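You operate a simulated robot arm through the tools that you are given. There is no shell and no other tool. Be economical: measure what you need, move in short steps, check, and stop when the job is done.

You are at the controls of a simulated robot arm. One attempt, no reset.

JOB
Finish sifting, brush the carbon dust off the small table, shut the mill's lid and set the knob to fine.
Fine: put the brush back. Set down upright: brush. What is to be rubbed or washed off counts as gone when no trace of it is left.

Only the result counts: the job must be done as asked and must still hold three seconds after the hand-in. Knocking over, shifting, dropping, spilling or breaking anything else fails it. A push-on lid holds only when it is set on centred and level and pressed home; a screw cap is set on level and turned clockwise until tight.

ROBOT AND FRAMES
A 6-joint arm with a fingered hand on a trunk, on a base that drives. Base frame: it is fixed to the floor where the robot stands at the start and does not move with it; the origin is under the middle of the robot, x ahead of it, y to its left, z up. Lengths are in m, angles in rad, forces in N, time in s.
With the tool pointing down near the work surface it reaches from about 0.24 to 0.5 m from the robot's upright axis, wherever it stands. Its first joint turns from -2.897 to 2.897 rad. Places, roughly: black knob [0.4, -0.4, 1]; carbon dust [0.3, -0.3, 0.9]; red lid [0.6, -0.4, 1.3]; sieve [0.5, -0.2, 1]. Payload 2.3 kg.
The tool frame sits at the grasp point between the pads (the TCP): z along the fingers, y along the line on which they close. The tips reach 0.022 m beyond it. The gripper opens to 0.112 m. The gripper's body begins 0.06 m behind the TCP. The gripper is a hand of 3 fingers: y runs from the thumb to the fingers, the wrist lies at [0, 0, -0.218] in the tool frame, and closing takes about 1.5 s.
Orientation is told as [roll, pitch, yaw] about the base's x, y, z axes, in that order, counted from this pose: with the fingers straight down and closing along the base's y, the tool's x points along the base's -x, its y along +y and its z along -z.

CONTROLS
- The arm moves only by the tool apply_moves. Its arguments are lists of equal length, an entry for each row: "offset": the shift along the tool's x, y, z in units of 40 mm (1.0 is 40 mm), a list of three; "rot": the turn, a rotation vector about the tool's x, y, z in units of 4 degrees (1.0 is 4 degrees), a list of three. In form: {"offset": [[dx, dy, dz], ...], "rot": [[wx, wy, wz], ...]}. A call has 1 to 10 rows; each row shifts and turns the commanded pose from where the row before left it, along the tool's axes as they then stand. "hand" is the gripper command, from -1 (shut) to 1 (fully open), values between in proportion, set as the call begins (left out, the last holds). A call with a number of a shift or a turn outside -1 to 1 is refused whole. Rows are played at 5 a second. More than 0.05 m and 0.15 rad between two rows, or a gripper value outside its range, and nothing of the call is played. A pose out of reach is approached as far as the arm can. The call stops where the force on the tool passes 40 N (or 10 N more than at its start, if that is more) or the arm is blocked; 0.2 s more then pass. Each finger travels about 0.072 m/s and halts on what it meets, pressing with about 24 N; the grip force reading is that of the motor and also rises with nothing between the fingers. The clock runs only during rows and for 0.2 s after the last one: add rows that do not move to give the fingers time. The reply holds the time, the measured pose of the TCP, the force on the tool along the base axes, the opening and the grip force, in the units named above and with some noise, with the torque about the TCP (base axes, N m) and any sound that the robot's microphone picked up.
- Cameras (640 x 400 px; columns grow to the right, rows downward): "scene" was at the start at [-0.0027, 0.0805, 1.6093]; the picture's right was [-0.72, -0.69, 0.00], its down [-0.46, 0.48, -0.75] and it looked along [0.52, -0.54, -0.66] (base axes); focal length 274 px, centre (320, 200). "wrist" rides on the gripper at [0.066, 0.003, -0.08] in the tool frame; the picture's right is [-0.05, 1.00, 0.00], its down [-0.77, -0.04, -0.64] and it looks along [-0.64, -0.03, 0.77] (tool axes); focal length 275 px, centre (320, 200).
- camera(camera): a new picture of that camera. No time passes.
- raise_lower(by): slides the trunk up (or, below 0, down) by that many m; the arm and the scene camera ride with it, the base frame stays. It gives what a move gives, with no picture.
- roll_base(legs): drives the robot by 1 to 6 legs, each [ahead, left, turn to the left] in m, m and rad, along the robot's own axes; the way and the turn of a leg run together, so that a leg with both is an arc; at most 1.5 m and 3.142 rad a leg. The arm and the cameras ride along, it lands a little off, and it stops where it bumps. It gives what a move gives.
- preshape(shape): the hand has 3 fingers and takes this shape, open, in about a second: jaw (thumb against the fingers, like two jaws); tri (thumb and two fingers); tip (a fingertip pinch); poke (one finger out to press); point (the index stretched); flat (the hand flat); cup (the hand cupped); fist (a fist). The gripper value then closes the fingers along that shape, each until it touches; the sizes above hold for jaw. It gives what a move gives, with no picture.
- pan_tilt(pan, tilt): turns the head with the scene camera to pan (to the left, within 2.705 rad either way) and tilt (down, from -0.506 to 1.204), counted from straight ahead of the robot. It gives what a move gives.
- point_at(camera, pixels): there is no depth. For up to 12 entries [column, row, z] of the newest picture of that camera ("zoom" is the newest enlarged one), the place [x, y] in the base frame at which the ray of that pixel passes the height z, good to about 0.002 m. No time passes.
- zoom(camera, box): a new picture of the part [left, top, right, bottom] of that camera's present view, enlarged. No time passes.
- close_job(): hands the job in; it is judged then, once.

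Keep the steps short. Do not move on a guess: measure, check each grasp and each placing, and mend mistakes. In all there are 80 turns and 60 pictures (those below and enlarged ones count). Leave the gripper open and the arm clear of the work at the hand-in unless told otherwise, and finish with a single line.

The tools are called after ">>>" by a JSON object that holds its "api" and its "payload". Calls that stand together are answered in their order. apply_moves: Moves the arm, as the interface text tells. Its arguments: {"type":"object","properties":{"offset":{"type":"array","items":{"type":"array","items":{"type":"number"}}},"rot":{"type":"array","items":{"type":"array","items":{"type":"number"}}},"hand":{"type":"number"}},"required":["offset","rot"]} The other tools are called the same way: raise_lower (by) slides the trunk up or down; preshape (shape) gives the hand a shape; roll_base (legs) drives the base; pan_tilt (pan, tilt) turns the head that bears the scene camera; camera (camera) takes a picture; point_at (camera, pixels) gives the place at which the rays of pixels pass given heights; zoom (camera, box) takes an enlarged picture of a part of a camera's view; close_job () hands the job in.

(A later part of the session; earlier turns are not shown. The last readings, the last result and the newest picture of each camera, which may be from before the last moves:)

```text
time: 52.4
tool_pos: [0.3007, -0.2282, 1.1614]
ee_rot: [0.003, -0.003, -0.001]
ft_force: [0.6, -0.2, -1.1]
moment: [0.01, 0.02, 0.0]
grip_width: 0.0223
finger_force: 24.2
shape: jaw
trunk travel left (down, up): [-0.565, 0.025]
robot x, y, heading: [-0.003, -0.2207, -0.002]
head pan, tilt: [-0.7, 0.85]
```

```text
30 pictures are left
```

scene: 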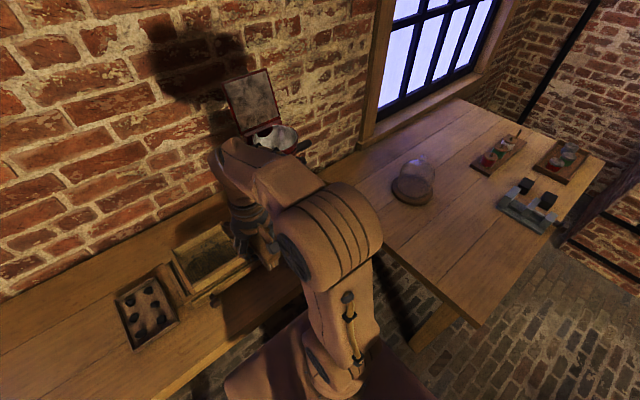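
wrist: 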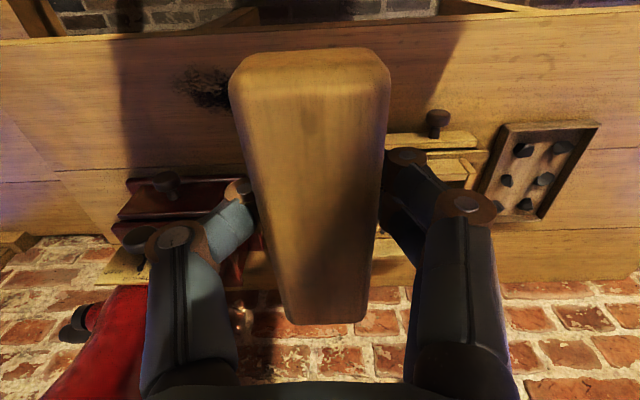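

The dust spans roughly x 0.31 to 0.38 and y -0.28 to -0.41, so a brush laid along x covers it. I'll measure the mill's knobs and the dust edge here to be sure of clearance.

>>> {"api": "point_at", "payload": {"camera": "wrist", "pixels": [[178, 80, 0.9], [210, 108, 0.9], [165, 178, 0.93], [165, 195, 0.93], [137, 240, 1.0], [137, 240, 1.03], [125, 215, 0.91], [300, 45, 0.9], [240, 190, 0.9]]}}

>>> {"api": "zoom", "payload": {"camera": "wrist", "box": [40, 40, 280, 260]}}

```text
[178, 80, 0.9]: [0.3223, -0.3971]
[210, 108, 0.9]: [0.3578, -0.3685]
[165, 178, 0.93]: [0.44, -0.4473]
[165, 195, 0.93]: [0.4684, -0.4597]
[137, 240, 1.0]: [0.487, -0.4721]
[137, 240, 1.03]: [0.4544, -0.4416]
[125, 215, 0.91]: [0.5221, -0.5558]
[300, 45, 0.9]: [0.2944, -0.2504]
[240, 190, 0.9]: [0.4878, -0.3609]
```

```text
1.82 times, centred on (160, 150) of wrist
```

zoom: 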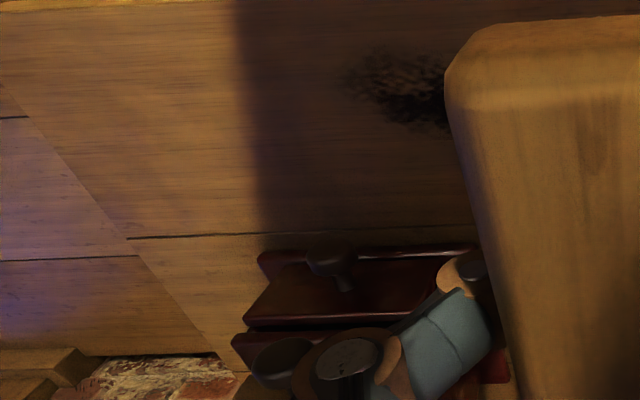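

The mill drawer knob is at x≈0.44, and the brush will reach only to x≈0.39, so it stays clear. I'll move to (0.341, -0.30) and descend to just above contact.

>>> {"api": "apply_moves", "payload": {"offset": [[-1, -0.5, 0], [0, -0.9, 0], [0, -0.38, 0], [0, 0, 1], [0, 0, 1], [0, 0, 1], [0, 0, 1], [0, 0, 0.9]], "rot": [[0, 0, 0], [0, 0, 0], [0, 0, 0], [0, 0, 0], [0, 0, 0], [0, 0, 0], [0, 0, 0], [0, 0, 0]]}}

>>> {"api": "camera", "payload": {"camera": "wrist"}}

```text
time: 54.2
tool_pos: [0.3409, -0.2997, 0.9636]
ee_rot: [0.002, -0.002, 0.001]
ft_force: [-0.1, 0.0, -1.2]
moment: [-0.01, -0.02, 0.05]
grip_width: 0.0224
finger_force: 24.0
shape: jaw
trunk travel left (down, up): [-0.565, 0.025]
robot x, y, heading: [-0.0053, -0.2229, 0.003]
head pan, tilt: [-0.7, 0.85]
```

```text
28 pictures are left
```

wrist: 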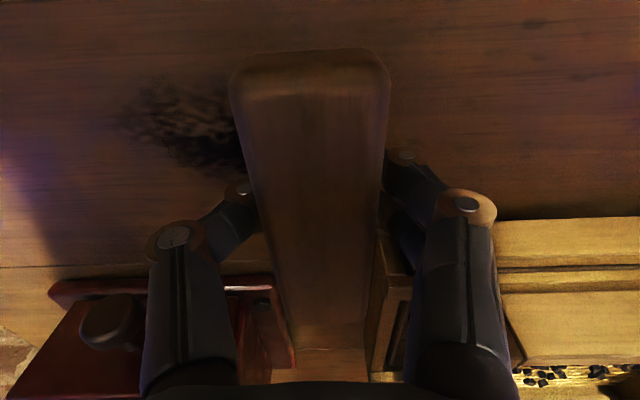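

The dust lies to the left of the brush and none shows on the right. I'll lower to contact in small steps.

>>> {"api": "apply_moves", "payload": {"offset": [[0, 0, 0.2], [0, 0, 0.1], [0, 0, 0.05]], "rot": [[0, 0, 0], [0, 0, 0], [0, 0, 0]]}}

```text
time: 55.0
tool_pos: [0.3396, -0.2989, 0.951]
ee_rot: [0.002, -0.004, -0.001]
ft_force: [0.2, 0.7, -0.4]
moment: [0.0, 0.02, 0.0]
grip_width: 0.0224
finger_force: 23.6
shape: jaw
trunk travel left (down, up): [-0.565, 0.025]
robot x, y, heading: [-0.0072, -0.221, -0.005]
head pan, tilt: [-0.7, 0.85]
```

There's no clear contact force yet, so I'll go down another 3 mm.

>>> {"api": "apply_moves", "payload": {"offset": [[0, 0, 0.05], [0, 0, 0.03]], "rot": [[0, 0, 0], [0, 0, 0]]}}

```text
time: 55.6
tool_pos: [0.3407, -0.2986, 0.9488]
ee_rot: [0.003, -0.007, 0.001]
ft_force: [2.2, -1.9, 15.7]
moment: [0.01, -0.04, 0.01]
grip_width: 0.0225
finger_force: 24.1
shape: jaw
trunk travel left (down, up): [-0.565, 0.025]
robot x, y, heading: [-0.0025, -0.2212, -0.001]
head pan, tilt: [-0.7, 0.85]
```

Contact reads 15.7 N. I'll ease up 1 mm and sweep toward -y to about -0.43 and back.

>>> {"api": "apply_moves", "payload": {"offset": [[0, 0, -0.02], [0, -0.5, 0], [0, -0.5, 0], [0, -0.5, 0], [0, -0.5, 0], [0, -0.5, 0], [0, -0.5, 0], [0, -0.4, 0]], "rot": [[0, 0, 0], [0, 0, 0], [0, 0, 0], [0, 0, 0], [0, 0, 0], [0, 0, 0], [0, 0, 0], [0, 0, 0]]}}

>>> {"api": "camera", "payload": {"camera": "wrist"}}

```text
time: 57.4
tool_pos: [0.3411, -0.4337, 0.9491]
ee_rot: [0.0, -0.004, 0.002]
ft_force: [-0.1, 5.2, 12.8]
moment: [0.13, -0.02, 0.01]
grip_width: 0.0234
finger_force: 24.1
shape: jaw
trunk travel left (down, up): [-0.565, 0.025]
robot x, y, heading: [-0.004, -0.2235, 0.004]
head pan, tilt: [-0.7, 0.85]
```

```text
27 pictures are left
```

wrist: 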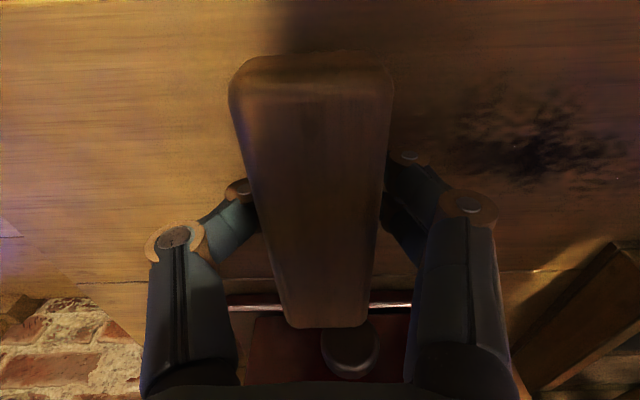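

The dust is fading. I'll check the extent of what's left at rows 75 to 195, columns 450 to 630.

>>> {"api": "point_at", "payload": {"camera": "wrist", "pixels": [[530, 75, 0.9], [530, 140, 0.9], [530, 195, 0.9], [450, 130, 0.9], [630, 150, 0.9], [620, 185, 0.9], [310, 60, 0.95]]}}

>>> {"api": "apply_moves", "payload": {"offset": [[0, 0.7, 0], [0, 0.7, 0], [0, 0.7, 0], [0, 0.7, 0], [0, 0.7, 0], [0, -0.7, 0], [0, -0.7, 0], [0, -0.7, 0], [0, -0.7, 0], [0, -0.7, 0]], "rot": [[0, 0, 0], [0, 0, 0], [0, 0, 0], [0, 0, 0], [0, 0, 0], [0, 0, 0], [0, 0, 0], [0, 0, 0], [0, 0, 0], [0, 0, 0]]}}

>>> {"api": "camera", "payload": {"camera": "wrist"}}

```text
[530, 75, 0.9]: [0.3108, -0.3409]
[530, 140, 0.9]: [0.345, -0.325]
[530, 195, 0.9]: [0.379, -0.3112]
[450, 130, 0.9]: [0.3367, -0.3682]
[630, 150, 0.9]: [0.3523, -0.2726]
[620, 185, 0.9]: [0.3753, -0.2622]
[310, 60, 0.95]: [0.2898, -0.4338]
```

```text
time: 59.6
tool_pos: [0.3396, -0.4339, 0.9478]
ee_rot: [0.002, -0.004, 0.0]
ft_force: [0.4, 2.6, 5.3]
moment: [0.06, 0.0, 0.02]
grip_width: 0.0241
finger_force: 24.4
shape: jaw
trunk travel left (down, up): [-0.565, 0.025]
robot x, y, heading: [-0.0044, -0.2182, 0.002]
head pan, tilt: [-0.7, 0.85]
```

```text
26 pictures are left
```

wrist: 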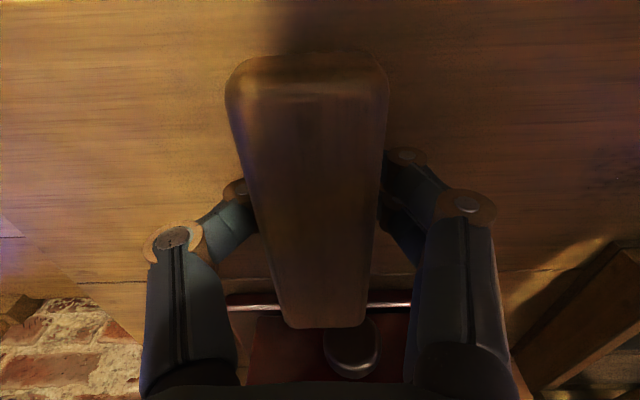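

Nearly all of it is gone. A faint trace remains near columns 590 to 630, y≈-0.27. I'll measure the sieve frame corner before sweeping closer to it.

>>> {"api": "point_at", "payload": {"camera": "wrist", "pixels": [[612, 245, 0.93], [612, 245, 0.9], [540, 390, 0.94], [605, 165, 0.9], [620, 190, 0.9]]}}

>>> {"api": "zoom", "payload": {"camera": "wrist", "box": [380, 40, 640, 290]}}

```text
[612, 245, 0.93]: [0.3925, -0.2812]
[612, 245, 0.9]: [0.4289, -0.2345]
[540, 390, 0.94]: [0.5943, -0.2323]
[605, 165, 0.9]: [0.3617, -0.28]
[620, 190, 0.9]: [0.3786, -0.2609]
```

```text
1.60 times, centred on (510, 165) of wrist
```

zoom: 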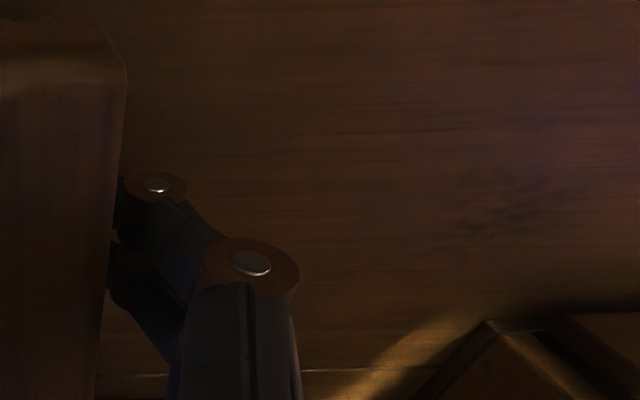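

The trace is at x≈0.37, y≈-0.28, and the frame front is at x≈0.41. I'll sweep back and forth once more, reaching y≈-0.265.

>>> {"api": "apply_moves", "payload": {"offset": [[0, 0.7, 0.01], [0, 0.7, 0], [0, 0.7, 0], [0, 0.7, 0], [0, 0.7, 0], [0, 0.7, 0], [0, -0.7, 0], [0, -0.7, 0], [0, 0.7, 0], [0, 0.7, 0]], "rot": [[0, 0, 0], [0, 0, 0], [0, 0, 0], [0, 0, 0], [0, 0, 0], [0, 0, 0], [0, 0, 0], [0, 0, 0], [0, 0, 0], [0, 0, 0]]}}

>>> {"api": "apply_moves", "payload": {"offset": [[0, -0.7, 0], [0, -0.7, 0], [0, -0.7, 0], [0, -0.7, 0], [0, -0.7, 0], [0, -0.7, 0], [0, 0, -1], [0, 0, -1], [0, 0, -1]], "rot": [[0, 0, 0], [0, 0, 0], [0, 0, 0], [0, 0, 0], [0, 0, 0], [0, 0, 0], [0, 0, 0], [0, 0, 0], [0, 0, 0]]}}

>>> {"api": "camera", "payload": {"camera": "wrist"}}

```text
time: 61.8
tool_pos: [0.3384, -0.2702, 0.9473]
ee_rot: [0.003, -0.005, -0.001]
ft_force: [0.0, -3.8, 9.6]
moment: [-0.12, -0.01, -0.15]
grip_width: 0.0236
finger_force: 24.0
shape: jaw
trunk travel left (down, up): [-0.565, 0.025]
robot x, y, heading: [-0.006, -0.2221, -0.005]
head pan, tilt: [-0.7, 0.85]
```

```text
time: 63.8
tool_pos: [0.3397, -0.4342, 1.0686]
ee_rot: [0.001, -0.002, 0.001]
ft_force: [-0.8, 0.6, -1.0]
moment: [0.01, 0.0, 0.04]
grip_width: 0.0234
finger_force: 24.2
shape: jaw
trunk travel left (down, up): [-0.565, 0.025]
robot x, y, heading: [-0.0073, -0.2207, -0.003]
head pan, tilt: [-0.7, 0.85]
```

```text
24 pictures are left
```

wrist: 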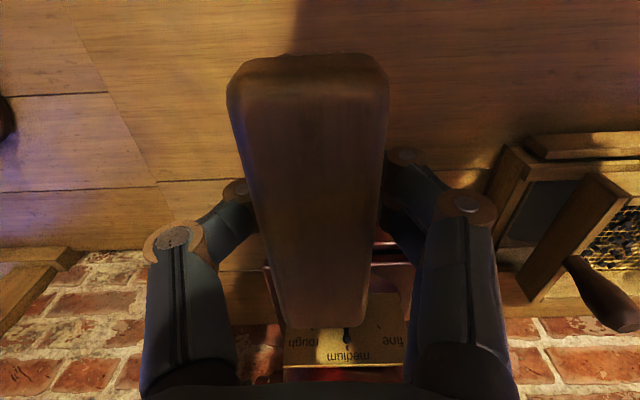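

The dust region looks clean, and the mill's dial shows "rough / medium / fine". I'll zoom in on the bench to check for traces.

>>> {"api": "zoom", "payload": {"camera": "wrist", "box": [380, 0, 640, 170]}}

>>> {"api": "zoom", "payload": {"camera": "wrist", "box": [60, 0, 260, 190]}}

```text
2.35 times, centred on (510, 85) of wrist
```

zoom: 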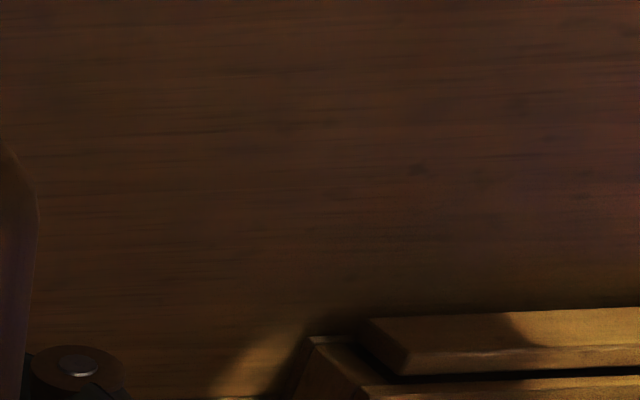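

```text
2.11 times, centred on (160, 95) of wrist
```

zoom: 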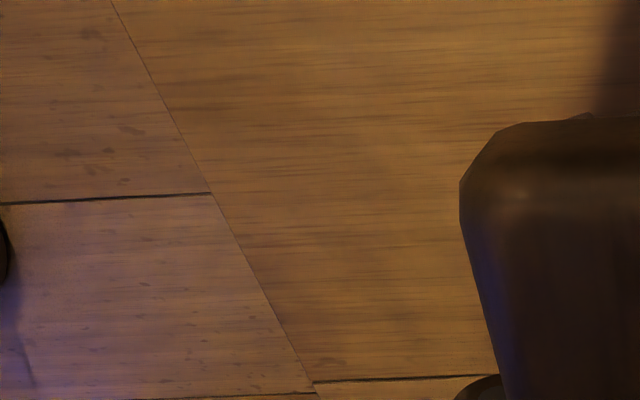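

It looks clean, but the light is dim, so I'll do one more full pass both ways at the same contact height to be safe.

>>> {"api": "apply_moves", "payload": {"offset": [[0, 0, 1], [0, 0, 1], [0, 0, 1], [0, 0.85, 0], [0, 0.85, 0], [0, 0.85, 0], [0, 0.85, 0], [0, 0.8, 0], [0, -0.9, 0], [0, -0.9, 0]], "rot": [[0, 0, 0], [0, 0, 0], [0, 0, 0], [0, 0, 0], [0, 0, 0], [0, 0, 0], [0, 0, 0], [0, 0, 0], [0, 0, 0], [0, 0, 0]]}}

>>> {"api": "apply_moves", "payload": {"offset": [[0, 0.9, 0], [0, 0.9, 0], [0, -0.9, 0], [0, -0.9, 0], [0, -0.9, 0], [0, 0, -1], [0, 0, -1], [0, 0, -1], [0, 0, -1], [0, 0, -1]], "rot": [[0, 0, 0], [0, 0, 0], [0, 0, 0], [0, 0, 0], [0, 0, 0], [0, 0, 0], [0, 0, 0], [0, 0, 0], [0, 0, 0], [0, 0, 0]]}}

```text
time: 66.0
tool_pos: [0.3399, -0.3387, 0.9478]
ee_rot: [0.002, -0.003, 0.004]
ft_force: [-1.8, 1.2, 5.6]
moment: [0.06, 0.03, -0.02]
grip_width: 0.0232
finger_force: 24.3
shape: jaw
trunk travel left (down, up): [-0.565, 0.025]
robot x, y, heading: [-0.0024, -0.2181, 0.0]
head pan, tilt: [-0.7, 0.85]
```

```text
time: 68.2
tool_pos: [0.3378, -0.3752, 1.148]
ee_rot: [0.001, -0.002, 0.002]
ft_force: [-0.8, 0.8, 0.1]
moment: [0.04, 0.03, -0.02]
grip_width: 0.0232
finger_force: 24.2
shape: jaw
trunk travel left (down, up): [-0.565, 0.025]
robot x, y, heading: [-0.0057, -0.2212, -0.004]
head pan, tilt: [-0.7, 0.85]
```

Now I'll return the brush by reversing the earlier path. First to (0.444, -0.228), well above the sieve handle, then turn back to yaw -1.53.

>>> {"api": "apply_moves", "payload": {"offset": [[0, 1, 0], [0, 1, 0], [0, 1, 0], [0, 0.68, 0], [-1, 0, 0], [-1, 0, 0], [-0.65, 0, -0.3], [0, 0, 0], [0, 0, 0], [0, 0, 0]], "rot": [[0, 0, 0], [0, 0, 0], [0, 0, 0], [0, 0, 0], [0, 0, 0], [0, 0, 0], [0, 0, 0], [0, 0, 1], [0, 0, 1], [0, 0, 1]]}}

>>> {"api": "apply_moves", "payload": {"offset": [[0, 0, 0], [0, 0, 0], [0, 0, 0], [0, 0, 0], [0, 0, 0], [0, 0, 0], [0, 0, 0], [0, 0, 0], [0, 0, 0], [0, 0, 0]], "rot": [[0, 0, 1], [0, 0, 1], [0, 0, 1], [0, 0, 1], [0, 0, 1], [0, 0, 1], [0, 0, 1], [0, 0, 1], [0, 0, 1], [0, 0, 1]]}}

>>> {"api": "apply_moves", "payload": {"offset": [[0, 0, 0], [0, 0, 0], [0, 0, 0], [0, 0, 0], [0, 0, 0], [0, 0, 0], [0, 0, 0], [0, 0, 0], [0, 0, 0]], "rot": [[0, 0, 1], [0, 0, 1], [0, 0, 1], [0, 0, 1], [0, 0, 1], [0, 0, 1], [0, 0, 1], [0, 0, 1], [0, 0, 0.95]]}}

>>> {"api": "roll_base", "payload": {"legs": [[0, 0.05, 0], [0.2, 0, 0]]}}

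```text
time: 70.4
tool_pos: [0.4463, -0.2277, 1.1599]
ee_rot: [0.003, -0.001, -0.21]
ft_force: [0.1, -0.6, -1.4]
moment: [0.03, -0.01, -0.01]
grip_width: 0.0234
finger_force: 24.2
shape: jaw
trunk travel left (down, up): [-0.565, 0.025]
robot x, y, heading: [-0.008, -0.2249, -0.004]
head pan, tilt: [-0.7, 0.85]
```

```text
time: 72.6
tool_pos: [0.4469, -0.2276, 1.1612]
ee_rot: [0.003, 0.0, -0.907]
ft_force: [0.3, 0.5, -0.6]
moment: [0.0, -0.02, -0.01]
grip_width: 0.0233
finger_force: 24.3
shape: jaw
trunk travel left (down, up): [-0.565, 0.025]
robot x, y, heading: [-0.0031, -0.2208, -0.004]
head pan, tilt: [-0.7, 0.85]
```

```text
time: 74.6
tool_pos: [0.4457, -0.2273, 1.1594]
ee_rot: [0.003, 0.0, -1.531]
ft_force: [0.9, 0.5, -0.3]
moment: [0.01, 0.01, 0.01]
grip_width: 0.0233
finger_force: 23.8
shape: jaw
trunk travel left (down, up): [-0.565, 0.025]
robot x, y, heading: [-0.0042, -0.223, 0.001]
head pan, tilt: [-0.7, 0.85]
```

```text
time: 76.7
tool_pos: [0.6452, -0.1773, 1.1595]
ee_rot: [0.006, 0.002, -1.533]
ft_force: [0.7, -0.3, -1.0]
moment: [0.02, 0.02, 0.01]
grip_width: 0.0234
finger_force: 23.7
shape: jaw
trunk travel left (down, up): [-0.565, 0.025]
robot x, y, heading: [0.1932, -0.1723, 0.006]
head pan, tilt: [-0.7, 0.85]
```

I'm back above the brush's place. I'll lower the trunk 0.04 m, then descend to just above contact while shifting to x≈0.662.

>>> {"api": "raise_lower", "payload": {"by": -0.04}}

>>> {"api": "apply_moves", "payload": {"offset": [[0, 0, 1], [0, 0, 1], [0, 0.2, 0.9], [0, 0.2, 0.8], [0, 0, 0.4]], "rot": [[0, 0, 0], [0, 0, 0], [0, 0, 0], [0, 0, 0], [0, 0, 0]]}}

```text
time: 77.5
tool_pos: [0.6343, -0.1775, 1.1275]
ee_rot: [0.014, 0.001, -1.53]
ft_force: [-1.0, -0.4, 0.2]
moment: [-0.02, -0.11, 0.01]
grip_width: 0.0231
finger_force: 24.2
shape: jaw
trunk travel left (down, up): [-0.525, 0.065]
robot x, y, heading: [0.1938, -0.1726, 0.003]
head pan, tilt: [-0.7, 0.85]
```

```text
time: 78.7
tool_pos: [0.6606, -0.1768, 0.9571]
ee_rot: [0.005, 0.001, -1.533]
ft_force: [-0.2, 0.5, -1.8]
moment: [-0.01, -0.02, -0.03]
grip_width: 0.0232
finger_force: 24.3
shape: jaw
trunk travel left (down, up): [-0.525, 0.065]
robot x, y, heading: [0.1952, -0.1695, -0.001]
head pan, tilt: [-0.7, 0.85]
```

>>> {"api": "apply_moves", "payload": {"offset": [[0, 0.03, 0.12], [0, 0, 0.06], [0, 0, 0.04]], "rot": [[0, 0, 0], [0, 0, 0], [0, 0, 0]]}}

```text
time: 79.5
tool_pos: [0.6599, -0.1755, 0.9482]
ee_rot: [0.005, 0.002, -1.533]
ft_force: [0.2, 0.0, -0.5]
moment: [0.01, -0.03, -0.03]
grip_width: 0.0232
finger_force: 23.9
shape: jaw
trunk travel left (down, up): [-0.525, 0.065]
robot x, y, heading: [0.1919, -0.1701, 0.0]
head pan, tilt: [-0.7, 0.85]
```

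There's no contact yet at z 0.948, so I'll go down 2 mm more.

>>> {"api": "apply_moves", "payload": {"offset": [[0, 0, 0.04], [0, 0, 0.03]], "rot": [[0, 0, 0], [0, 0, 0]]}}

```text
time: 80.1
tool_pos: [0.6608, -0.1773, 0.9471]
ee_rot: [0.008, 0.003, -1.533]
ft_force: [-2.2, -0.6, 18.8]
moment: [-0.03, 0.04, 0.02]
grip_width: 0.0235
finger_force: 24.3
shape: jaw
trunk travel left (down, up): [-0.525, 0.065]
robot x, y, heading: [0.1937, -0.1679, -0.005]
head pan, tilt: [-0.7, 0.85]
```

The brush is resting on the bench. I'll ease 1 mm, open to 80 mm, and rise.

>>> {"api": "apply_moves", "payload": {"hand": 0.43, "offset": [[0, 0, -0.025], [0, 0, 0], [0, 0, 0], [0, 0, 0], [0, 0, 0], [0, 0, 0], [0, 0, -0.5], [0, 0, -1], [0, 0, -1], [0, 0, -1]], "rot": [[0, 0, 0], [0, 0, 0], [0, 0, 0], [0, 0, 0], [0, 0, 0], [0, 0, 0], [0, 0, 0], [0, 0, 0], [0, 0, 0], [0, 0, 0]]}}

>>> {"api": "camera", "payload": {"camera": "wrist"}}

```text
time: 82.3
tool_pos: [0.6586, -0.176, 1.0862]
ee_rot: [0.006, 0.001, -1.531]
ft_force: [-0.2, -0.1, 0.3]
moment: [0.01, 0.01, 0.02]
grip_width: 0.0796
finger_force: 0.0
shape: jaw
trunk travel left (down, up): [-0.525, 0.065]
robot x, y, heading: [0.1932, -0.1735, 0.002]
head pan, tilt: [-0.7, 0.85]
```

```text
21 pictures are left
```

wrist: 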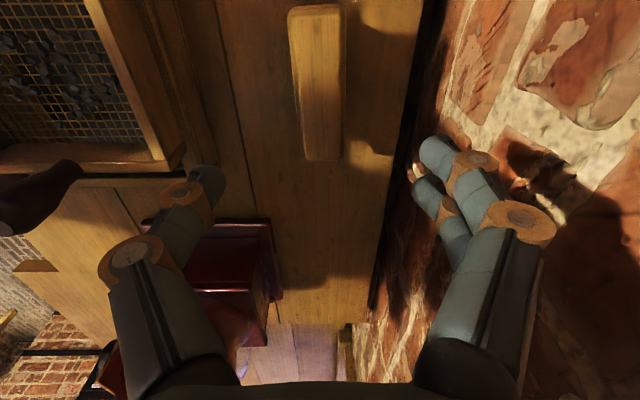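

The brush stands back upright in its place. Next is the lid. I'll raise the trunk, back off 0.15 m, and look at the mill with the head.

>>> {"api": "raise_lower", "payload": {"by": 0.06}}

>>> {"api": "roll_base", "payload": {"legs": [[-0.16, 0, 0]]}}

>>> {"api": "pan_tilt", "payload": {"pan": -0.75, "tilt": 0.5}}

>>> {"api": "camera", "payload": {"camera": "scene"}}

```text
time: 83.3
tool_pos: [0.6633, -0.1762, 1.1429]
ee_rot: [0.004, 0.002, -1.534]
ft_force: [-1.0, 0.0, 0.1]
moment: [0.03, 0.02, 0.0]
grip_width: 0.0798
finger_force: 0.1
shape: jaw
trunk travel left (down, up): [-0.585, 0.005]
robot x, y, heading: [0.1965, -0.1704, 0.002]
head pan, tilt: [-0.7, 0.85]
```

```text
time: 84.8
tool_pos: [0.5013, -0.1758, 1.1454]
ee_rot: [0.004, 0.002, -1.531]
ft_force: [-0.9, 0.4, 0.1]
moment: [0.0, -0.01, 0.02]
grip_width: 0.0796
finger_force: 0.1
shape: jaw
trunk travel left (down, up): [-0.585, 0.005]
robot x, y, heading: [0.0336, -0.1739, 0.001]
head pan, tilt: [-0.7, 0.85]
```

```text
time: 85.6
tool_pos: [0.5031, -0.1769, 1.1452]
ee_rot: [0.002, 0.004, -1.532]
ft_force: [0.0, -0.1, 0.4]
moment: [-0.01, 0.0, -0.03]
grip_width: 0.0799
finger_force: 0.0
shape: jaw
trunk travel left (down, up): [-0.585, 0.005]
robot x, y, heading: [0.0352, -0.1722, 0.003]
head pan, tilt: [-0.75, 0.499]
```

```text
20 pictures are left
```

scene: 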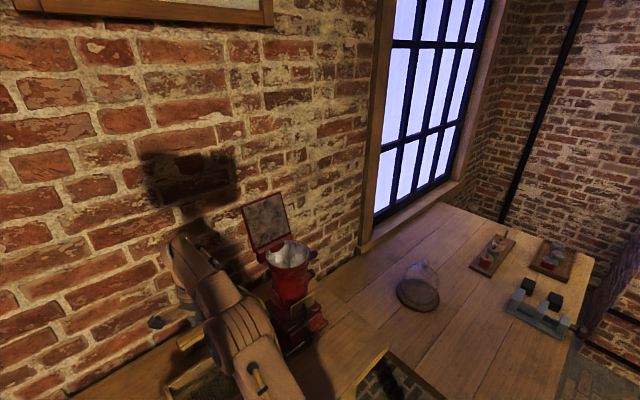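

>>> {"api": "zoom", "payload": {"camera": "scene", "box": [220, 180, 360, 360]}}

```text
2.22 times, centred on (290, 270) of scene
```

zoom: 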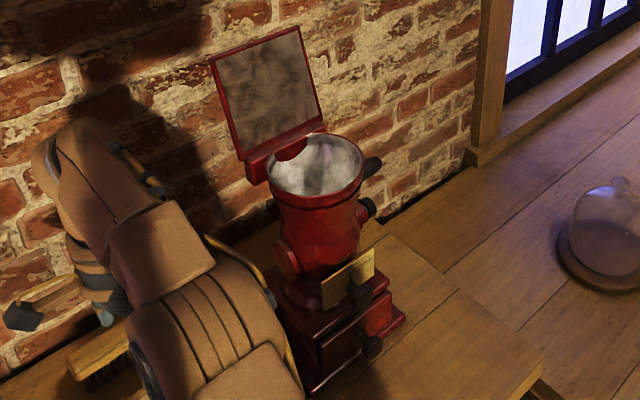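

I'll measure the lid corners and the hopper rim at trial heights and combine them with the first view to get their heights.

>>> {"api": "point_at", "payload": {"camera": "zoom", "pixels": [[297, 28, 1.2], [297, 28, 1.4], [210, 60, 1.2], [210, 60, 1.4], [240, 158, 1.2], [240, 158, 1.3], [322, 122, 1.2], [322, 122, 1.3], [268, 178, 1.2], [363, 165, 1.2], [320, 200, 1.2], [358, 295, 1.05]]}}

```text
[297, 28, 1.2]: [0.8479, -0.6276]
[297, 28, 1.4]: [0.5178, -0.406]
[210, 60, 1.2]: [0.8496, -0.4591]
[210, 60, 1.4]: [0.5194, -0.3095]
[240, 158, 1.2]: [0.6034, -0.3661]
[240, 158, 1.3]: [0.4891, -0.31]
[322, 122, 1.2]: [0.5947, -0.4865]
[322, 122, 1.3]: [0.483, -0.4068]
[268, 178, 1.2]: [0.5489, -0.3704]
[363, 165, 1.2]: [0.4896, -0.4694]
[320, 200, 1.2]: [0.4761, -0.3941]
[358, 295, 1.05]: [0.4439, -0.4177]
```

Combining the two views, I get:
- The lid's hinge line is at x≈0.577, z≈1.215.
- Its top edge is at x≈0.62, z≈1.34.
- It spans y -0.355 to -0.473 and leans back about 20° toward the wall.
- The hopper centre is at about (0.52, -0.415).

My plan is to hold the closed hand horizontally, pointing right and ahead, and reach behind the lid from its left side. Then I'll pull it over toward me and press it down. First I'll pull back, close the fingers, and turn the hand.

>>> {"api": "apply_moves", "payload": {"hand": -1, "offset": [[0, -1, 0], [0, -1, 0], [0, -0.5, -0.8], [0, 0, -1], [0, 0, 0], [0, 0, 0], [0, 0, 0], [0, 0, 0], [0, 0, 0]], "rot": [[0, 0, 0], [0, 0, 0], [0, 0, 0], [0, 0, 0], [0.569, -0.987, -0.987], [0.569, -0.987, -0.987], [0.569, -0.987, -0.987], [0.569, -0.987, -0.987], [0.569, -0.987, -0.987]]}}

>>> {"api": "apply_moves", "payload": {"offset": [[0, 0, 0], [0, 0, 0], [0, 0, 0], [0, 0, 0], [0, 0, 0], [0, 0, 0], [0, 0, 0], [0, 0, 0], [0, 0, 0]], "rot": [[0.569, -0.987, -0.987], [0.569, -0.987, -0.987], [0.569, -0.987, -0.987], [0.569, -0.987, -0.987], [0.569, -0.987, -0.987], [0.569, -0.987, -0.987], [0.569, -0.987, -0.987], [0.569, -0.987, -0.987], [0.569, -0.987, -0.987]]}}

>>> {"api": "apply_moves", "payload": {"offset": [[0, 0, 0], [0, 0, 0], [0, 0, 0], [0, 0, 0], [0, 0, 0], [0, 0, 0], [0, 0, 0], [0, 0, 0], [0, 0, 0]], "rot": [[0.569, -0.987, -0.987], [0.569, -0.987, -0.987], [0.569, -0.987, -0.987], [0.569, -0.987, -0.987], [0.569, -0.987, -0.987], [0.569, -0.987, -0.987], [0.569, -0.987, -0.987], [0.569, -0.987, -0.987], [0.569, -0.987, -0.987]]}}

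>>> {"api": "camera", "payload": {"camera": "wrist"}}

```text
time: 87.6
tool_pos: [0.4022, -0.1806, 1.2147]
ee_rot: [-0.261, -0.301, -1.142]
ft_force: [-0.1, -0.3, 0.2]
moment: [-0.04, 0.0, 0.0]
grip_width: 0.0
finger_force: 24.1
shape: jaw
trunk travel left (down, up): [-0.585, 0.005]
robot x, y, heading: [0.0334, -0.1714, 0.003]
head pan, tilt: [-0.75, 0.499]
```

```text
time: 89.6
tool_pos: [0.4025, -0.1807, 1.2167]
ee_rot: [-1.006, -0.446, -0.211]
ft_force: [-0.8, -0.5, 0.4]
moment: [-0.02, -0.01, 0.0]
grip_width: 0.0
finger_force: 23.6
shape: jaw
trunk travel left (down, up): [-0.585, 0.005]
robot x, y, heading: [0.0341, -0.1712, 0.004]
head pan, tilt: [-0.75, 0.499]
```

```text
time: 91.6
tool_pos: [0.4022, -0.1815, 1.2158]
ee_rot: [-1.571, -0.002, 0.567]
ft_force: [0.1, 0.9, 0.5]
moment: [-0.01, -0.01, 0.01]
grip_width: 0.0002
finger_force: 23.7
shape: jaw
trunk travel left (down, up): [-0.585, 0.005]
robot x, y, heading: [0.0364, -0.1719, 0.003]
head pan, tilt: [-0.75, 0.499]
```

```text
18 pictures are left
```

wrist: 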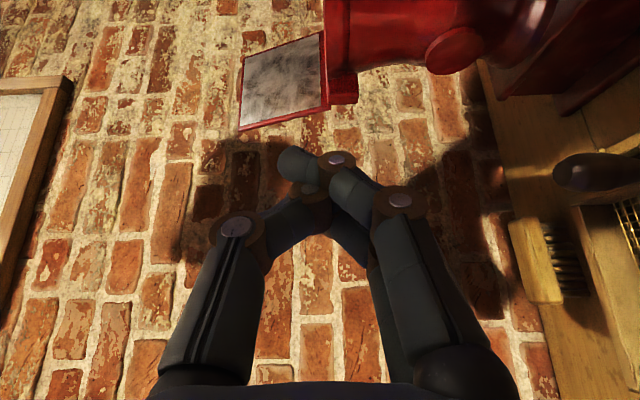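

This view agrees with the lid top corner at about (0.62, -0.353, 1.33). The hand now points right and ahead, horizontally. I'll raise it to z≈1.30 and drive 0.12 m ahead.

>>> {"api": "apply_moves", "payload": {"offset": [[0, -1, 0], [0, -1, 0], [0, -0.1, 0]], "rot": [[0, 0, 0], [0, 0, 0], [0, 0, 0]]}}

>>> {"api": "roll_base", "payload": {"legs": [[0.12, 0, 0]]}}

>>> {"api": "apply_moves", "payload": {"offset": [[-0.45, 0, 0.5], [0, 0, 0.5]], "rot": [[0, 0, 0], [0, 0, 0]]}}

>>> {"api": "camera", "payload": {"camera": "wrist"}}

```text
time: 92.4
tool_pos: [0.4028, -0.1808, 1.2993]
ee_rot: [-1.572, -0.003, 0.565]
ft_force: [-0.3, 0.4, 1.0]
moment: [-0.05, 0.01, 0.02]
grip_width: 0.0001
finger_force: 24.0
shape: jaw
trunk travel left (down, up): [-0.585, 0.005]
robot x, y, heading: [0.0365, -0.1724, 0.0]
head pan, tilt: [-0.75, 0.499]
```

```text
time: 93.6
tool_pos: [0.5224, -0.1812, 1.3001]
ee_rot: [-1.571, -0.001, 0.568]
ft_force: [-0.1, 0.4, 0.0]
moment: [0.03, 0.05, -0.01]
grip_width: 0.0
finger_force: 23.9
shape: jaw
trunk travel left (down, up): [-0.585, 0.005]
robot x, y, heading: [0.1569, -0.1753, 0.004]
head pan, tilt: [-0.75, 0.499]
```

```text
time: 94.2
tool_pos: [0.5601, -0.207, 1.2993]
ee_rot: [-1.571, -0.001, 0.566]
ft_force: [0.8, 0.3, 0.0]
moment: [0.0, -0.01, -0.01]
grip_width: 0.0002
finger_force: 23.9
shape: jaw
trunk travel left (down, up): [-0.585, 0.005]
robot x, y, heading: [0.1533, -0.1705, 0.0]
head pan, tilt: [-0.75, 0.499]
```

```text
17 pictures are left
```

wrist: 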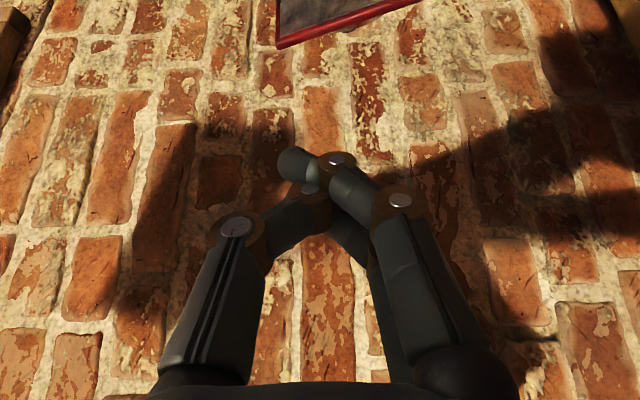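

The lid's near edge runs from (0.599, z 1.23) to (0.627, z 1.33) at y≈-0.353. I'll aim behind it, for TCP (0.68, -0.372), and advance along the fingers.

>>> {"api": "apply_moves", "payload": {"offset": [[-0.33, 0, 0], [0, 0, 0.8], [0, 0, 0.8], [0, 0, 0.8], [0, 0, 0.8], [0, 0, 0.8]], "rot": [[0, 0, 0], [0, 0, 0], [0, 0, 0], [0, 0, 0], [0, 0, 0], [0, 0, 0]]}}

>>> {"api": "camera", "payload": {"camera": "wrist"}}

```text
time: 95.6
tool_pos: [0.6569, -0.3345, 1.2983]
ee_rot: [-1.57, 0.0, 0.568]
ft_force: [-0.1, -0.1, 0.1]
moment: [0.01, -0.01, -0.01]
grip_width: 0.0001
finger_force: 24.4
shape: jaw
trunk travel left (down, up): [-0.585, 0.005]
robot x, y, heading: [0.1533, -0.1735, 0.004]
head pan, tilt: [-0.75, 0.499]
```

```text
16 pictures are left
```

wrist: 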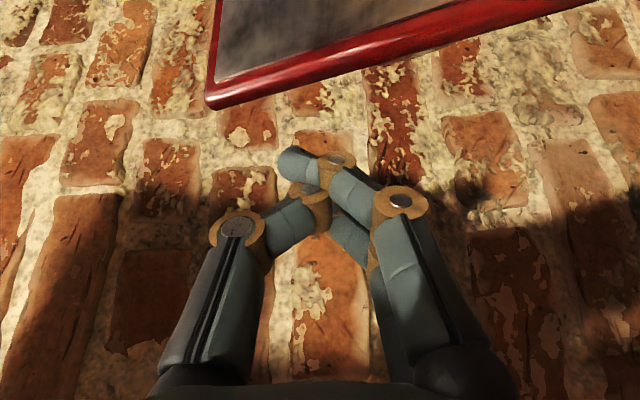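

The fingers are level with the lid's edge and behind its plane. I'll advance 40 mm so the tips overlap the back of the lid.

>>> {"api": "apply_moves", "payload": {"offset": [[0, 0, 0.5], [0, 0, 0.5]], "rot": [[0, 0, 0], [0, 0, 0]]}}

>>> {"api": "camera", "payload": {"camera": "wrist"}}

```text
time: 96.2
tool_pos: [0.6781, -0.3674, 1.3006]
ee_rot: [-1.57, -0.002, 0.568]
ft_force: [0.2, 0.4, -0.9]
moment: [0.03, 0.02, 0.03]
grip_width: 0.0
finger_force: 23.8
shape: jaw
trunk travel left (down, up): [-0.585, 0.005]
robot x, y, heading: [0.154, -0.1729, -0.001]
head pan, tilt: [-0.75, 0.499]
```

```text
15 pictures are left
```

wrist: 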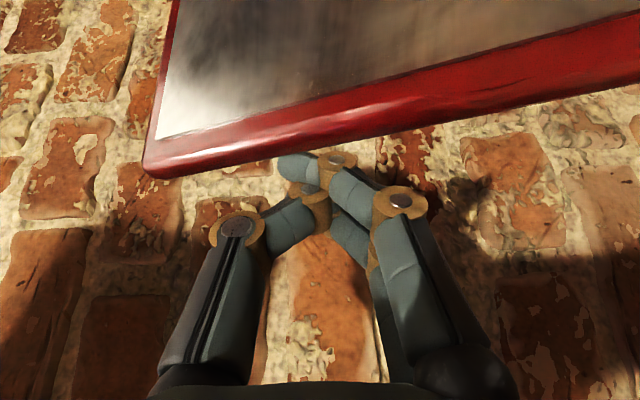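

The fingertips are starting to go behind the lid's edge. I'll move 20 mm more toward -y, then pull toward -x in steps.

>>> {"api": "apply_moves", "payload": {"offset": [[0.27, 0, 0.42], [0.42, 0, -0.27], [0.42, 0, -0.27], [0.42, 0, -0.27]], "rot": [[0, 0, 0], [0, 0, 0], [0, 0, 0], [0, 0, 0]]}}

>>> {"api": "camera", "payload": {"camera": "wrist"}}

```text
time: 97.2
tool_pos: [0.6168, -0.3878, 1.3003]
ee_rot: [-1.569, -0.003, 0.567]
ft_force: [0.1, -0.5, 0.1]
moment: [0.01, -0.02, -0.02]
grip_width: 0.0001
finger_force: 23.5
shape: jaw
trunk travel left (down, up): [-0.585, 0.005]
robot x, y, heading: [0.1542, -0.1698, 0.007]
head pan, tilt: [-0.75, 0.499]
```

```text
14 pictures are left
```

wrist: 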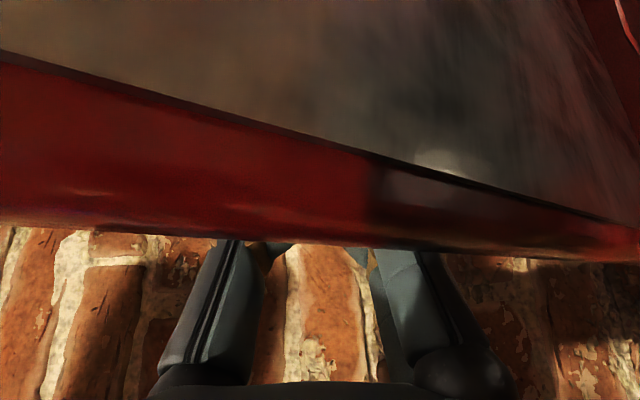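

The lid has swung to about vertical. The camera housing is close to the lid's edge, so I'll shift 30 mm toward +y, still keeping the tips behind it, and continue pulling over.

>>> {"api": "apply_moves", "payload": {"offset": [[-0.4, 0, -0.63], [0.42, 0, -0.27], [0.42, 0, -0.27], [0.42, 0, -0.27]], "rot": [[0, 0, 0], [0, 0, 0], [0, 0, 0], [0, 0, 0]]}}

>>> {"api": "camera", "payload": {"camera": "wrist"}}

```text
time: 98.2
tool_pos: [0.5564, -0.357, 1.3003]
ee_rot: [-1.573, -0.004, 0.565]
ft_force: [0.0, -0.7, 0.9]
moment: [0.0, 0.05, 0.02]
grip_width: 0.0002
finger_force: 24.4
shape: jaw
trunk travel left (down, up): [-0.585, 0.005]
robot x, y, heading: [0.1541, -0.1699, -0.001]
head pan, tilt: [-0.75, 0.499]
```

```text
13 pictures are left
```

wrist: 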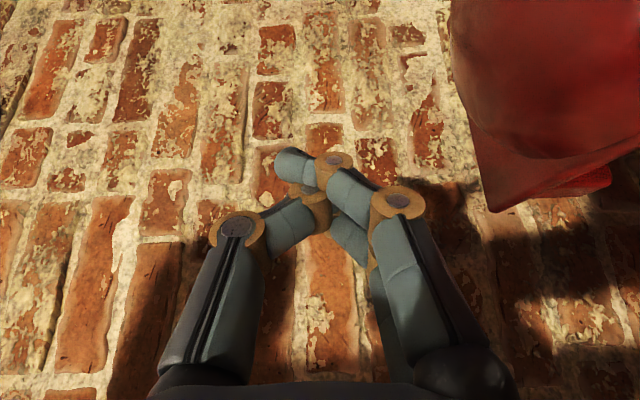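

The lid has dropped forward off the fingers. I'll back the hand away toward +y and look with the head.

>>> {"api": "apply_moves", "payload": {"offset": [[0, 0, -1], [0, 0, -1], [0, 0, -1], [0, 0, -1]], "rot": [[0, 0, 0], [0, 0, 0], [0, 0, 0], [0, 0, 0]]}}

>>> {"api": "zoom", "payload": {"camera": "wrist", "box": [320, 0, 640, 200]}}

>>> {"api": "camera", "payload": {"camera": "scene"}}

```text
time: 99.2
tool_pos: [0.4705, -0.2194, 1.3004]
ee_rot: [-1.573, -0.002, 0.565]
ft_force: [-0.4, 0.8, 0.1]
moment: [-0.02, 0.03, 0.02]
grip_width: 0.0001
finger_force: 24.4
shape: jaw
trunk travel left (down, up): [-0.585, 0.005]
robot x, y, heading: [0.1549, -0.1709, 0.006]
head pan, tilt: [-0.75, 0.499]
```

```text
2.00 times, centred on (480, 100) of wrist
```

zoom: 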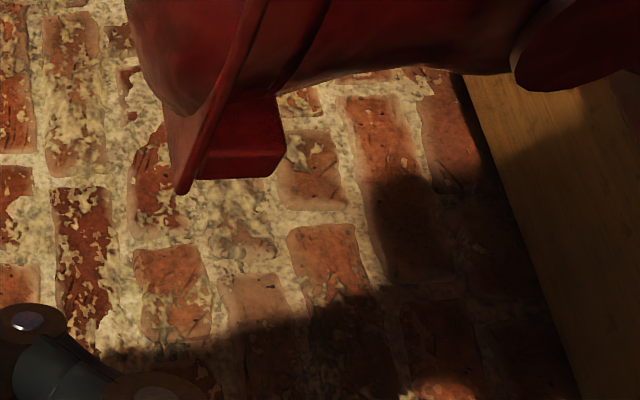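

```text
11 pictures are left
```

scene: 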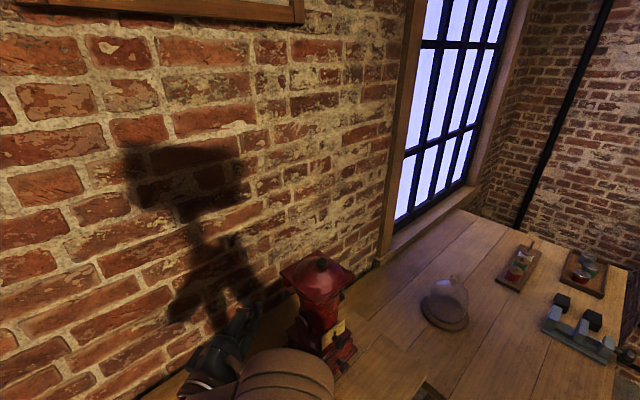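

>>> {"api": "zoom", "payload": {"camera": "scene", "box": [260, 230, 380, 390]}}

```text
2.50 times, centred on (320, 310) of scene
```

zoom: 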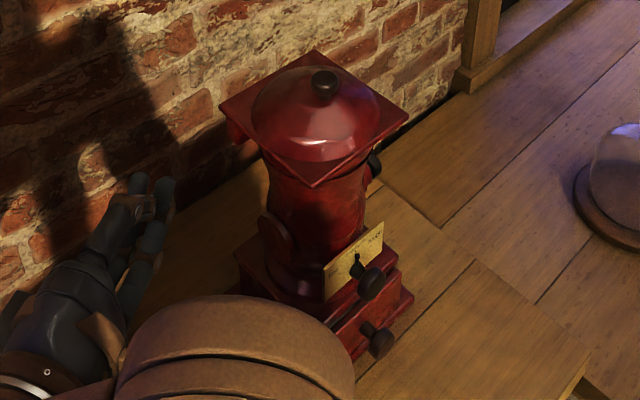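

The lid is shut, level and centred. Now the knob: the dial faces me, with the pointer at medium and "fine" on its +y (left) side. I'll back the robot off, lower the trunk, and turn the hand to point straight ahead (+x).

>>> {"api": "roll_base", "payload": {"legs": [[-0.2, 0, 0], [0, -0.05, 0]]}}

>>> {"api": "apply_moves", "payload": {"hand": 0.2, "offset": [[0, 0, 0], [0, 0, 0], [0, 0, 0], [0, 0, 0], [0, 0, 0], [0, 0, 0], [0, 0, 0], [0, 0, 0]], "rot": [[0, -1, 0], [0, -1, 0], [0, -1, 0], [0, -1, 0], [0, -1, 0], [0, -1, 0], [0, -1, 0], [0, -1, 0]]}}

>>> {"api": "apply_moves", "payload": {"offset": [[0, 0, 0], [0, 0, 0], [0, 0, 0], [0, 0, 0], [0, 0, 0], [0, 0, 0], [0, 0, 0]], "rot": [[0, -1, 0], [0, -1, 0], [0, -1, 0], [0, -1, 0], [0, -1, 0], [0, -1, 0], [0, -0.4, 0]]}}

>>> {"api": "raise_lower", "payload": {"by": -0.06}}

```text
time: 101.3
tool_pos: [0.2712, -0.2724, 1.3]
ee_rot: [-1.571, -0.003, 0.565]
ft_force: [-0.2, -0.6, 0.3]
moment: [0.03, -0.01, 0.02]
grip_width: 0.0002
finger_force: 24.7
shape: jaw
trunk travel left (down, up): [-0.585, 0.005]
robot x, y, heading: [-0.046, -0.2214, -0.002]
head pan, tilt: [-0.75, 0.499]
```

```text
time: 103.2
tool_pos: [0.3238, -0.2202, 1.3414]
ee_rot: [-1.571, -0.003, 1.124]
ft_force: [-0.1, -0.9, 0.0]
moment: [0.01, 0.03, 0.02]
grip_width: 0.0671
finger_force: 0.1
shape: jaw
out of reach, approached as far as the arm can: row 2, 3, 4, 5, 6, 7, 8
trunk travel left (down, up): [-0.585, 0.005]
robot x, y, heading: [-0.0467, -0.2239, 0.005]
head pan, tilt: [-0.75, 0.499]
```

```text
time: 104.8
tool_pos: [0.3454, -0.1983, 1.3738]
ee_rot: [-1.57, -0.001, 1.567]
ft_force: [0.1, 0.3, -0.9]
moment: [-0.03, 0.0, 0.02]
grip_width: 0.067
finger_force: 0.0
shape: jaw
out of reach, approached as far as the arm can: row 1, 2, 3, 4, 5, 6, 7
trunk travel left (down, up): [-0.585, 0.005]
robot x, y, heading: [-0.0437, -0.2218, 0.002]
head pan, tilt: [-0.75, 0.499]
```

```text
time: 105.8
tool_pos: [0.346, -0.1976, 1.3126]
ee_rot: [-1.57, -0.002, 1.565]
ft_force: [0.1, 1.0, -0.5]
moment: [-0.02, 0.01, -0.01]
grip_width: 0.0671
finger_force: 0.0
shape: jaw
trunk travel left (down, up): [-0.525, 0.065]
robot x, y, heading: [-0.0408, -0.2215, -0.001]
head pan, tilt: [-0.75, 0.499]
```

The hand now points straight ahead. I'll move to y≈-0.435 and down to z≈1.06, staying back at x≈0.34, then look.

>>> {"api": "apply_moves", "payload": {"offset": [[1, 0, 0], [1, 0, 0], [1, 0, 0], [1, 0, 0], [1, 0, 0], [0.9, 0, 0], [0, 1, 0], [0, 1, 0]], "rot": [[0, 0, 0], [0, 0, 0], [0, 0, 0], [0, 0, 0], [0, 0, 0], [0, 0, 0], [0, 0, 0], [0, 0, 0]]}}

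>>> {"api": "apply_moves", "payload": {"offset": [[0, 1, 0], [0, 1, 0], [0, 1, 0], [0, 1, 0]], "rot": [[0, 0, 0], [0, 0, 0], [0, 0, 0], [0, 0, 0]]}}

>>> {"api": "camera", "payload": {"camera": "wrist"}}

```text
time: 107.5
tool_pos: [0.3282, -0.2098, 1.3278]
ee_rot: [-1.57, -0.001, 1.565]
ft_force: [-0.4, 0.4, -0.1]
moment: [0.0, 0.0, 0.03]
grip_width: 0.0667
finger_force: 0.2
shape: jaw
out of reach, approached as far as the arm can: row 1, 2, 3, 4, 5, 6, 7, 8
trunk travel left (down, up): [-0.525, 0.065]
robot x, y, heading: [-0.0486, -0.2202, 0.005]
head pan, tilt: [-0.75, 0.499]
```

```text
time: 108.5
tool_pos: [0.3764, -0.1569, 1.2649]
ee_rot: [-1.567, 0.002, 1.562]
ft_force: [0.4, -0.4, 1.5]
moment: [0.03, 0.0, -0.04]
grip_width: 0.067
finger_force: 0.0
shape: jaw
out of reach, approached as far as the arm can: row 1, 2, 3, 4
trunk travel left (down, up): [-0.525, 0.065]
robot x, y, heading: [-0.0494, -0.2201, 0.005]
head pan, tilt: [-0.75, 0.499]
```

```text
9 pictures are left
```

wrist: 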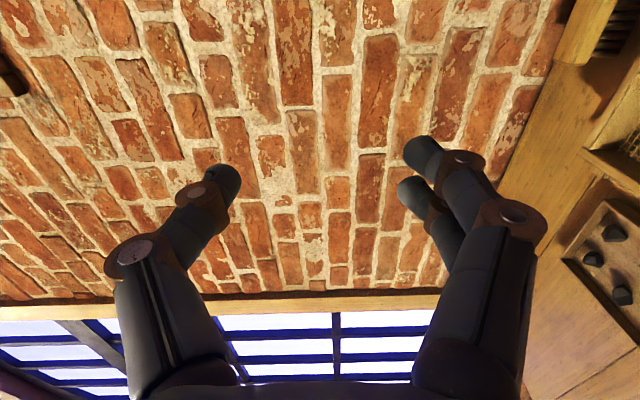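

The arm ran into its inner reach limit, because the wrist was too close to the axis. I'll step the commanded pose up and forward, and watch how the measured pose follows.

>>> {"api": "apply_moves", "payload": {"offset": [[0, -1, 0], [0, -1, 0], [0, -1, 0], [0, 0, 1], [0, 0, 1]], "rot": [[0, 0, 0], [0, 0, 0], [0, 0, 0], [0, 0, 0], [0, 0, 0]]}}

```text
time: 109.8
tool_pos: [0.4563, -0.1565, 1.3841]
ee_rot: [-1.57, 0.001, 1.566]
ft_force: [1.3, 0.4, -0.4]
moment: [-0.01, -0.01, 0.0]
grip_width: 0.0669
finger_force: 0.0
shape: jaw
trunk travel left (down, up): [-0.525, 0.065]
robot x, y, heading: [-0.0452, -0.221, 0.003]
head pan, tilt: [-0.75, 0.499]
```

The commanded pose follows the measured one, so it's safe. I'll drive back 0.1 m so the arm works farther from its axis, then move across to y≈-0.435.

>>> {"api": "roll_base", "payload": {"legs": [[-0.1, 0, 0]]}}

>>> {"api": "apply_moves", "payload": {"offset": [[1, 0, 0], [1, 0, 0], [1, 0, 0], [1, 0, 0], [1, 0, 0], [1, 0, 0], [0.95, 0, 0]], "rot": [[0, 0, 0], [0, 0, 0], [0, 0, 0], [0, 0, 0], [0, 0, 0], [0, 0, 0], [0, 0, 0]]}}

>>> {"api": "apply_moves", "payload": {"offset": [[0, 1, 0], [0, 1, 0], [0, 1, 0], [0, 1, 0], [0, 1, 0], [0, 1, 0], [0, 1, 0], [0, 1, 0]], "rot": [[0, 0, 0], [0, 0, 0], [0, 0, 0], [0, 0, 0], [0, 0, 0], [0, 0, 0], [0, 0, 0], [0, 0, 0]]}}

>>> {"api": "camera", "payload": {"camera": "wrist"}}

```text
time: 110.9
tool_pos: [0.3549, -0.1564, 1.3839]
ee_rot: [-1.57, -0.001, 1.57]
ft_force: [0.2, -0.4, 0.4]
moment: [0.0, 0.01, -0.02]
grip_width: 0.067
finger_force: 0.1
shape: jaw
trunk travel left (down, up): [-0.525, 0.065]
robot x, y, heading: [-0.1424, -0.2199, 0.001]
head pan, tilt: [-0.75, 0.499]
```

```text
time: 112.5
tool_pos: [0.351, -0.38, 1.3658]
ee_rot: [-1.405, 0.004, 1.5]
ft_force: [-0.9, 0.5, 0.8]
moment: [0.02, 0.02, 0.0]
grip_width: 0.0669
finger_force: 0.0
shape: jaw
out of reach, approached as far as the arm can: row 2, 3, 4
trunk travel left (down, up): [-0.525, 0.065]
robot x, y, heading: [-0.1463, -0.2197, 0.001]
head pan, tilt: [-0.75, 0.499]
```

```text
time: 114.3
tool_pos: [0.2973, -0.3756, 1.0503]
ee_rot: [-1.406, 0.003, 1.499]
ft_force: [0.4, -0.2, -0.1]
moment: [0.0, 0.0, 0.02]
grip_width: 0.0672
finger_force: 0.0
shape: jaw
trunk travel left (down, up): [-0.525, 0.065]
robot x, y, heading: [-0.1433, -0.2231, 0.003]
head pan, tilt: [-0.75, 0.499]
```

```text
8 pictures are left
```

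wrist: 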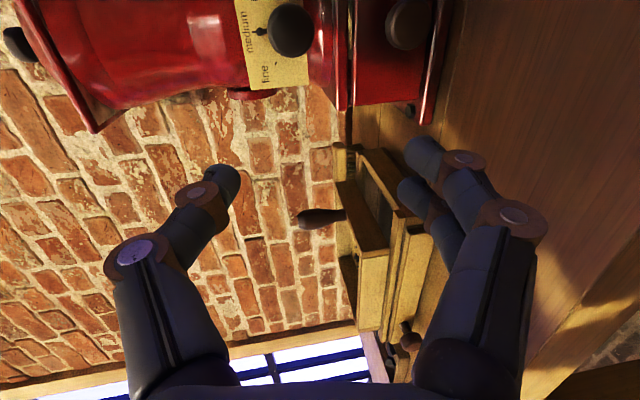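

I can read the dial now. The pointer is at "medium", and "fine" is toward +y. The knob centre works out to (0.445, -0.421, 1.045), about 38 mm in diameter. The hand's tilt has drifted (roll -1.405, yaw 1.50), so I'll advance a bit and level it.

>>> {"api": "apply_moves", "payload": {"offset": [[0, 0, 1], [0, 0, 0.5], [0, 0, 0], [0, 0, 0], [0.5, -0.2, 0], [0.45, -0.2, 0]], "rot": [[0, 0, 0], [0.8, -0.35, 0], [0.8, -0.35, 0], [0.77, -0.33, 0], [0, 0, 0], [0, 0, 0]]}}

>>> {"api": "camera", "payload": {"camera": "wrist"}}

```text
time: 115.7
tool_pos: [0.3561, -0.4177, 1.0568]
ee_rot: [-1.571, -0.001, 1.574]
ft_force: [-0.3, 0.6, -0.1]
moment: [-0.01, 0.0, 0.03]
grip_width: 0.0673
finger_force: 0.0
shape: jaw
trunk travel left (down, up): [-0.525, 0.065]
robot x, y, heading: [-0.1431, -0.2214, 0.007]
head pan, tilt: [-0.75, 0.499]
```

```text
7 pictures are left
```

wrist: 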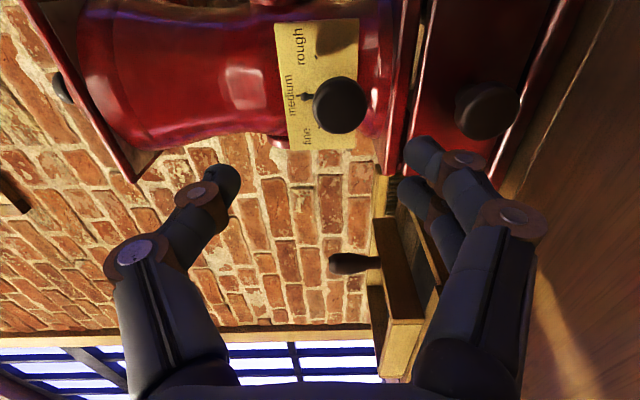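

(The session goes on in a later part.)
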